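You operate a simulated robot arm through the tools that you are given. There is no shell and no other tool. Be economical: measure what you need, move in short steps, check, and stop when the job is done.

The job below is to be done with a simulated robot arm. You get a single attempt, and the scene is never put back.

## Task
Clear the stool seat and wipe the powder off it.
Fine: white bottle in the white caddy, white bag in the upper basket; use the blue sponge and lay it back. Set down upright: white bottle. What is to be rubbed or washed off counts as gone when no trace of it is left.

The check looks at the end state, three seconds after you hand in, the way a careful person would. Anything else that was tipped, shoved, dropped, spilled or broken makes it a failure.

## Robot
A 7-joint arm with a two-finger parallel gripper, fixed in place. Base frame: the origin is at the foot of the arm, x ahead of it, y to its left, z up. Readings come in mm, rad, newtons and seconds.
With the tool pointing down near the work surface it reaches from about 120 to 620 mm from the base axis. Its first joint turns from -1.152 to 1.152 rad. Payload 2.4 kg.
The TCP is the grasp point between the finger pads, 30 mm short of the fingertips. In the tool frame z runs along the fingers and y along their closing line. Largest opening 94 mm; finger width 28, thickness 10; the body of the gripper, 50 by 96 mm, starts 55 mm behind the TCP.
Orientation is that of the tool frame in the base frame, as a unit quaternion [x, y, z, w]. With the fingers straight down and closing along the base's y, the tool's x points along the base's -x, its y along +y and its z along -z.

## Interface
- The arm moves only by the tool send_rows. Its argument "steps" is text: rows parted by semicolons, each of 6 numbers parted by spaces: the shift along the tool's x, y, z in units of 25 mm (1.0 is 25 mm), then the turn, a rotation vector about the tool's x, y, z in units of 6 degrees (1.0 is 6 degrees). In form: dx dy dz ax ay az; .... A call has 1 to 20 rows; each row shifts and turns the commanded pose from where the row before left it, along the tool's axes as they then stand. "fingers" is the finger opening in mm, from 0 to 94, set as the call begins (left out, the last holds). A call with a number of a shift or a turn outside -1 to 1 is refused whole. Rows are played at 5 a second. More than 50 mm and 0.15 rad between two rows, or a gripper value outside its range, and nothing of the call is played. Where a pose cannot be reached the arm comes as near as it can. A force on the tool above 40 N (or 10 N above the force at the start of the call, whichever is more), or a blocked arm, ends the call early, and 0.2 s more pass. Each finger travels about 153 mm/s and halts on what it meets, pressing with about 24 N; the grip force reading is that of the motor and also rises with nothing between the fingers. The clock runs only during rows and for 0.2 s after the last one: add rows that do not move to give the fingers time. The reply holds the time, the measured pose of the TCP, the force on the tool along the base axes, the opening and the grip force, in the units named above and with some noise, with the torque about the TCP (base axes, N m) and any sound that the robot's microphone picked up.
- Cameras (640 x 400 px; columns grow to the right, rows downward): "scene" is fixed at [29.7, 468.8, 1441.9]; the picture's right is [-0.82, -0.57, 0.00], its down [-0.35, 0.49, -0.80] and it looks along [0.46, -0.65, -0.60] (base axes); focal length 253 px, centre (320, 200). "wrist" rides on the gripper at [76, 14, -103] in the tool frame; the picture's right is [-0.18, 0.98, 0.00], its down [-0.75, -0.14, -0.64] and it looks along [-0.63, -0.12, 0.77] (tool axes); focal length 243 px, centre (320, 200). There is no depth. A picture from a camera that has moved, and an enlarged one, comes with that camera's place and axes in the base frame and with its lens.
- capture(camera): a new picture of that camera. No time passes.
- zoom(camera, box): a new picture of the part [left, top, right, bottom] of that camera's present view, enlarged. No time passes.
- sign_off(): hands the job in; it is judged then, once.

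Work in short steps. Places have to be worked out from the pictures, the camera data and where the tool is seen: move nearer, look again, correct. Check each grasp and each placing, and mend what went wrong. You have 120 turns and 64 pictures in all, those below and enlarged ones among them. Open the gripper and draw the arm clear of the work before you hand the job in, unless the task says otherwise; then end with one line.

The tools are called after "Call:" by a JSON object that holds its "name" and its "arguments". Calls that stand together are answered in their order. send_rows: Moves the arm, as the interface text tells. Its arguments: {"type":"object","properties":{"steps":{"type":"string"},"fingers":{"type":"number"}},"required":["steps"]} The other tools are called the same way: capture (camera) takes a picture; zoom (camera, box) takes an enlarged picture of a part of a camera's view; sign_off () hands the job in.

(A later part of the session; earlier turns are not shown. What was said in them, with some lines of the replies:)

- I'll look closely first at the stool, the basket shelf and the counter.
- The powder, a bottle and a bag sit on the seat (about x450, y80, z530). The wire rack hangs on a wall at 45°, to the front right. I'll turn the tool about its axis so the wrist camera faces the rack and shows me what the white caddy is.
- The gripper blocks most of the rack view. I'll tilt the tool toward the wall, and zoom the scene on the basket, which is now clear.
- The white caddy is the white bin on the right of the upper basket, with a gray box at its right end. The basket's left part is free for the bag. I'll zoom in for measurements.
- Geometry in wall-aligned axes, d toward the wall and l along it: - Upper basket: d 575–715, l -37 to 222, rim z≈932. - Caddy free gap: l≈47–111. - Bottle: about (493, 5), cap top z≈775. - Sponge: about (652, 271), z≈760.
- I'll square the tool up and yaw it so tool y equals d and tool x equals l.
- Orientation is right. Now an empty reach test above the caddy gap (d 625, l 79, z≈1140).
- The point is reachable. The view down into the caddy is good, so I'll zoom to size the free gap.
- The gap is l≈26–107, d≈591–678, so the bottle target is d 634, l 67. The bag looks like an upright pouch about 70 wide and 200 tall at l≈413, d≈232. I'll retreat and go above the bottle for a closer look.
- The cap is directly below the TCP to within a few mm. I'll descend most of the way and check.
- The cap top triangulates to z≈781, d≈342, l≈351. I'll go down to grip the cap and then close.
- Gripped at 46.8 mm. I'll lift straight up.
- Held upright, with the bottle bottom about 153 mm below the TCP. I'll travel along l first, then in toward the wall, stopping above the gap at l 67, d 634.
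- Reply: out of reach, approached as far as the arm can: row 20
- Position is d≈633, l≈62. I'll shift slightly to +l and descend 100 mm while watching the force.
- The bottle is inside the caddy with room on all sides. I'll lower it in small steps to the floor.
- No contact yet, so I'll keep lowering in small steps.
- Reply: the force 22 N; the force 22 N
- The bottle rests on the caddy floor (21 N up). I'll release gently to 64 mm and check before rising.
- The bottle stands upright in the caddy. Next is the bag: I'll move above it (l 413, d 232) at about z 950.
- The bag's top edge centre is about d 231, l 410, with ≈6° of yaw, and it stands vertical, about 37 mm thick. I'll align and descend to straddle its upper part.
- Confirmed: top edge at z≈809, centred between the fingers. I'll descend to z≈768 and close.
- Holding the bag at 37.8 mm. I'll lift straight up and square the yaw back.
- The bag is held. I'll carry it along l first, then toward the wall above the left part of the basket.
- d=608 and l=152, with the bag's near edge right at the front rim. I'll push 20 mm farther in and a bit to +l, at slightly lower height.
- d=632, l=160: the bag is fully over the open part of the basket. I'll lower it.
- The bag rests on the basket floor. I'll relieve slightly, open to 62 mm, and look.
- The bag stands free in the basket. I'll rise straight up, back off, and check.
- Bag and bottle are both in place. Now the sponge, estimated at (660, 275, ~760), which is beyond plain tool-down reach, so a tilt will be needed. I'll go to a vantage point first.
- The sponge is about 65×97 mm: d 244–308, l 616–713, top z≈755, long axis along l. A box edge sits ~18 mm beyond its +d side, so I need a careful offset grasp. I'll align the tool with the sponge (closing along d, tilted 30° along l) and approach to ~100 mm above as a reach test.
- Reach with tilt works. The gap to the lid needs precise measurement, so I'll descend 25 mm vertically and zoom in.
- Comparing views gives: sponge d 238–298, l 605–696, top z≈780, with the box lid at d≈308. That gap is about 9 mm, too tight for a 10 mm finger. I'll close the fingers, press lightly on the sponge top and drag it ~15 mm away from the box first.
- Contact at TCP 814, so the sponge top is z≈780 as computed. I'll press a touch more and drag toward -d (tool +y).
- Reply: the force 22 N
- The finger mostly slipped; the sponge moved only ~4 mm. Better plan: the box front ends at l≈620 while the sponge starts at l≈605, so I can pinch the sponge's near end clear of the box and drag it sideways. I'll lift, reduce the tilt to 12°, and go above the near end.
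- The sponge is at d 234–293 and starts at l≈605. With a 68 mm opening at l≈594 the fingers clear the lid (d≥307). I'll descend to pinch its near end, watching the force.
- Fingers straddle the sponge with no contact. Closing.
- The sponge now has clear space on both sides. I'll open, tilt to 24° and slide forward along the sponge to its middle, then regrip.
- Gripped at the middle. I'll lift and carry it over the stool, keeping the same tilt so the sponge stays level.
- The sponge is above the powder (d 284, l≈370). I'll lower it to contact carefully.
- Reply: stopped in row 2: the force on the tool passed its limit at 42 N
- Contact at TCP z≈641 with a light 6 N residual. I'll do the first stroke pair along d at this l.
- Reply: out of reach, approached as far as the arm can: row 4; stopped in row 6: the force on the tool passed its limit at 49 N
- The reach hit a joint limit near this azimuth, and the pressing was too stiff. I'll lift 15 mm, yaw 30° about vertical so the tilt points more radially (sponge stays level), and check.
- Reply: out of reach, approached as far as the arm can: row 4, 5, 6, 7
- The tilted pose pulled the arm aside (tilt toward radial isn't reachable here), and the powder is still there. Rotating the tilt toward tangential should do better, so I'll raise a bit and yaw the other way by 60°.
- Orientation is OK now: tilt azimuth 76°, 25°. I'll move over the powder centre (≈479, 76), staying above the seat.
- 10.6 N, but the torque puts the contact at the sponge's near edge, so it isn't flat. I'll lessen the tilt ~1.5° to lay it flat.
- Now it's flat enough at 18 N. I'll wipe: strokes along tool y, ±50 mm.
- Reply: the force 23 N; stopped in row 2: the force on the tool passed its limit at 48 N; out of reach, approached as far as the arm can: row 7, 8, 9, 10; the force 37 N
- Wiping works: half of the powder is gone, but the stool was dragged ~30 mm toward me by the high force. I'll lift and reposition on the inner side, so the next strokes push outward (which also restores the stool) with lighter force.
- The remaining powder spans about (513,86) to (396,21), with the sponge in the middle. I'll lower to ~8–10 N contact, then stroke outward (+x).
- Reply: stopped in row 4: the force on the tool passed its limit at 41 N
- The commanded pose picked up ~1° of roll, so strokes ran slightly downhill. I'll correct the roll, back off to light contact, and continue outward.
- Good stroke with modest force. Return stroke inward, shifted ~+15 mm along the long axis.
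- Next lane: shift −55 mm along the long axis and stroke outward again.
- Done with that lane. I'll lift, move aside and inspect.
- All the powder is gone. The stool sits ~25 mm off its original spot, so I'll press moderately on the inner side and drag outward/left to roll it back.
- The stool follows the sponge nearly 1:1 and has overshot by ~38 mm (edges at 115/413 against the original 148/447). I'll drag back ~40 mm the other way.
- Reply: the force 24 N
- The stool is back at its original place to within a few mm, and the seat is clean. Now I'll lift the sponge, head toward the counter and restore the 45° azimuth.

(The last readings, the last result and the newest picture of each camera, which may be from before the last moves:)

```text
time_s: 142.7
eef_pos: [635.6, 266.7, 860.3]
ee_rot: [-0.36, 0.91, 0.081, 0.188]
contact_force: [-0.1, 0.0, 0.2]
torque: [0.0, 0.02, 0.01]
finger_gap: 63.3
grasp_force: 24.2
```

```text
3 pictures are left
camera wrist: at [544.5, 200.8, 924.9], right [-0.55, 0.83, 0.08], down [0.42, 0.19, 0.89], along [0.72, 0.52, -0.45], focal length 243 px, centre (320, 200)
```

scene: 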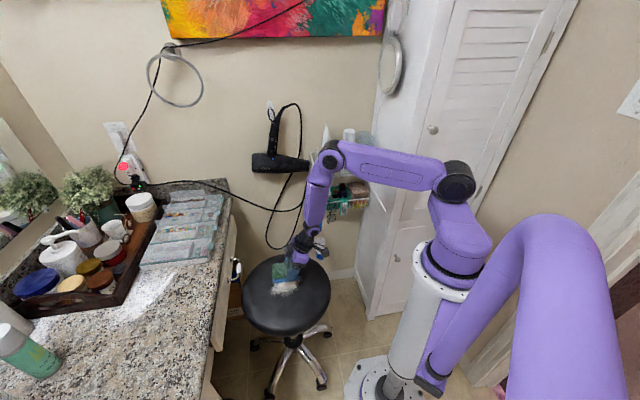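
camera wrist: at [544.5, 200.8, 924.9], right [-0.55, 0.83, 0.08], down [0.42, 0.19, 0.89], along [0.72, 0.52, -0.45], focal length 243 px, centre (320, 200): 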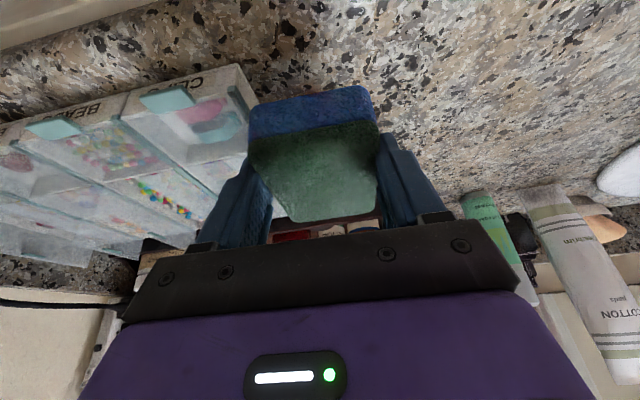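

d≈261. I'll shift 10 mm away from the box and lower to the counter.

Call:
{"name": "send_rows", "arguments": {"steps": "0 0.4 0 0 0 0;0.25 0 0.57 0 0 0;0.25 0 0.57 0 0 0;0.25 0 0.57 0 0 0;0.2 0 0.45 0 0 0;0.06 0 0.14 0 0 0;0 0 0 0 0 0"}}

Call:
{"name": "send_rows", "arguments": {"steps": "0.035 0 0.08 0 0 0;0 0 0 0 0 0"}}

Call:
{"name": "send_rows", "arguments": {"steps": "0.035 0 0.08 0 0 0;0 0 0 0 0 0"}}

```text
time_s: 144.3
eef_pos: [627.0, 275.3, 798.8]
ee_rot: [-0.361, 0.91, 0.082, 0.189]
contact_force: [0.5, -0.2, -0.7]
torque: [0.03, -0.03, 0.0]
finger_gap: 63.4
grasp_force: 23.8
```

```text
time_s: 144.9
eef_pos: [626.7, 274.8, 797.9]
ee_rot: [-0.36, 0.91, 0.081, 0.189]
contact_force: [0.3, -0.6, -0.3]
torque: [-0.03, 0.0, 0.0]
finger_gap: 63.1
grasp_force: 23.7
```

```text
time_s: 145.5
eef_pos: [626.6, 274.9, 794.2]
ee_rot: [-0.36, 0.91, 0.081, 0.189]
contact_force: [-0.2, 0.3, 0.6]
torque: [0.01, -0.01, 0.02]
finger_gap: 63.1
grasp_force: 23.7
```

Call:
{"name": "send_rows", "arguments": {"steps": "0.016 0 0.037 0 0 0;0 0 0 0 0 0"}}

Call:
{"name": "send_rows", "arguments": {"steps": "0.016 0 0.037 0 0 0;0 0 0 0 0 0"}}

Call:
{"name": "send_rows", "arguments": {"steps": "0.016 0 0.037 0 0 0;0 0 0 0 0 0"}}

```text
time_s: 146.1
eef_pos: [627.1, 274.5, 793.8]
ee_rot: [-0.361, 0.91, 0.081, 0.188]
contact_force: [-0.6, -0.4, 0.8]
torque: [-0.02, -0.02, 0.0]
finger_gap: 63.3
grasp_force: 24.5
```

```text
time_s: 146.7
eef_pos: [625.7, 275.5, 792.5]
ee_rot: [-0.36, 0.91, 0.08, 0.187]
contact_force: [0.0, 0.2, -0.2]
torque: [0.0, -0.01, 0.03]
finger_gap: 63.3
grasp_force: 24.2
```

```text
time_s: 147.3
eef_pos: [626.7, 275.0, 791.7]
ee_rot: [-0.361, 0.91, 0.081, 0.188]
contact_force: [-0.3, -0.9, 0.4]
torque: [-0.03, 0.03, -0.02]
finger_gap: 63.2
grasp_force: 23.9
```

Call:
{"name": "send_rows", "arguments": {"steps": "0.016 0 0.037 0 0 0;0 0 0 0 0 0"}}

Call:
{"name": "send_rows", "arguments": {"steps": "0.016 0 0.037 0 0 0;0 0 0 0 0 0"}}

```text
time_s: 147.9
eef_pos: [626.7, 276.4, 791.2]
ee_rot: [-0.36, 0.91, 0.082, 0.189]
contact_force: [-0.9, -0.7, 5.8]
torque: [-0.1, 0.18, 0.04]
finger_gap: 63.6
grasp_force: 24.1
```

```text
time_s: 148.5
eef_pos: [627.3, 276.8, 790.7]
ee_rot: [-0.361, 0.91, 0.081, 0.19]
contact_force: [-1.0, -1.1, 16.9]
torque: [-0.12, 0.32, 0.04]
finger_gap: 63.1
grasp_force: 24.2
```

The sponge is on the counter. I'll release to 74 mm and rise straight up.

Call:
{"name": "send_rows", "arguments": {"steps": "-0.016 0 -0.037 0 0 0;0 0 0 0 0 0;0 0 0 0 0 0", "fingers": 74}}

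Call:
{"name": "send_rows", "arguments": {"steps": "-0.2 0 -0.45 0 0 0;-0.4 0 -0.91 0 0 0;-0.4 0 -0.91 0 0 0;-0.4 0 -0.91 0 0 0;0.3 0.3 -0.9 0 0 0;0.9 0.3 -0.4 0 0 0;0.9 0.3 -0.4 0 0 0;0.9 0 -0.4 0 0 0;0.9 0 -0.4 0 0 0;0.9 0 -0.4 0 0 0;0 0 0 0 0 0"}}

Call:
{"name": "capture", "arguments": {"camera": "scene"}}

```text
time_s: 149.3
eef_pos: [626.6, 274.6, 789.2]
ee_rot: [-0.36, 0.91, 0.081, 0.187]
contact_force: [0.0, -0.2, 0.3]
torque: [-0.01, 0.0, 0.02]
finger_gap: 74.0
grasp_force: 0.0
```

```text
time_s: 151.7
eef_pos: [510.8, 197.4, 896.5]
ee_rot: [-0.36, 0.91, 0.08, 0.188]
contact_force: [-0.3, 0.4, 0.1]
torque: [0.01, 0.02, -0.04]
finger_gap: 73.8
grasp_force: 0.1
```

```text
2 pictures are left
```

scene: 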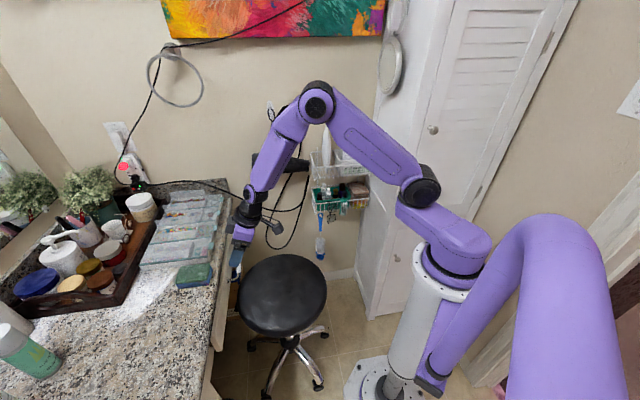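

The sponge is back and the seat is clean. I'll draw the arm further clear and take a last look at the seat and rack.

Call:
{"name": "send_rows", "arguments": {"steps": "-0.4 0 -0.91 0 0 0;-0.4 0 -0.91 0 0 0;-0.4 0 -0.91 0 0 0;-0.4 0 -0.91 0 0 0;-0.4 0 -0.91 0 0 0;-0.4 0 -0.91 0 0 0;0.9 0 -0.4 0 0 0;0.9 0 -0.4 0 0 0;0.9 0 -0.4 0 0 0;0.9 0 -0.4 0 0 0;0 0 0 0 0 0", "fingers": 94}}

Call:
{"name": "zoom", "arguments": {"camera": "scene", "box": [160, 130, 400, 340]}}

```text
time_s: 154.1
eef_pos: [440.5, 126.7, 1047.1]
ee_rot: [-0.361, 0.91, 0.081, 0.187]
contact_force: [-0.6, -0.3, 0.1]
torque: [0.0, 0.0, 0.0]
finger_gap: 94.0
grasp_force: 0.0
```

```text
1.90 times, centred on (280, 235) of scene
camera zoom: at [29.7, 468.8, 1441.9], right [-0.82, -0.57, 0.0], down [-0.35, 0.49, -0.8], along [0.46, -0.65, -0.6], focal length 482 px, centre (396, 133)
```

zoom: 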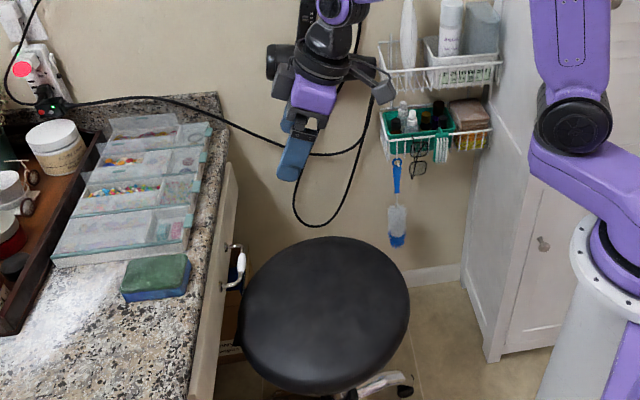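

The seat is clean, the bottle stands in the caddy, the bag is in the basket, the sponge is back on the counter, and the arm is clear. Handing in.

Call:
{"name": "sign_off", "arguments": {}}

```text
The job is handed in.
```

The stool seat is cleared and wiped with no powder left in the last picture; the bottle is upright in the white caddy, the bag is in the upper basket, and the sponge is back on the counter about 15–20 mm from its original spot. The stool rolled during wiping, and I dragged it back to within a few mm of where it started.
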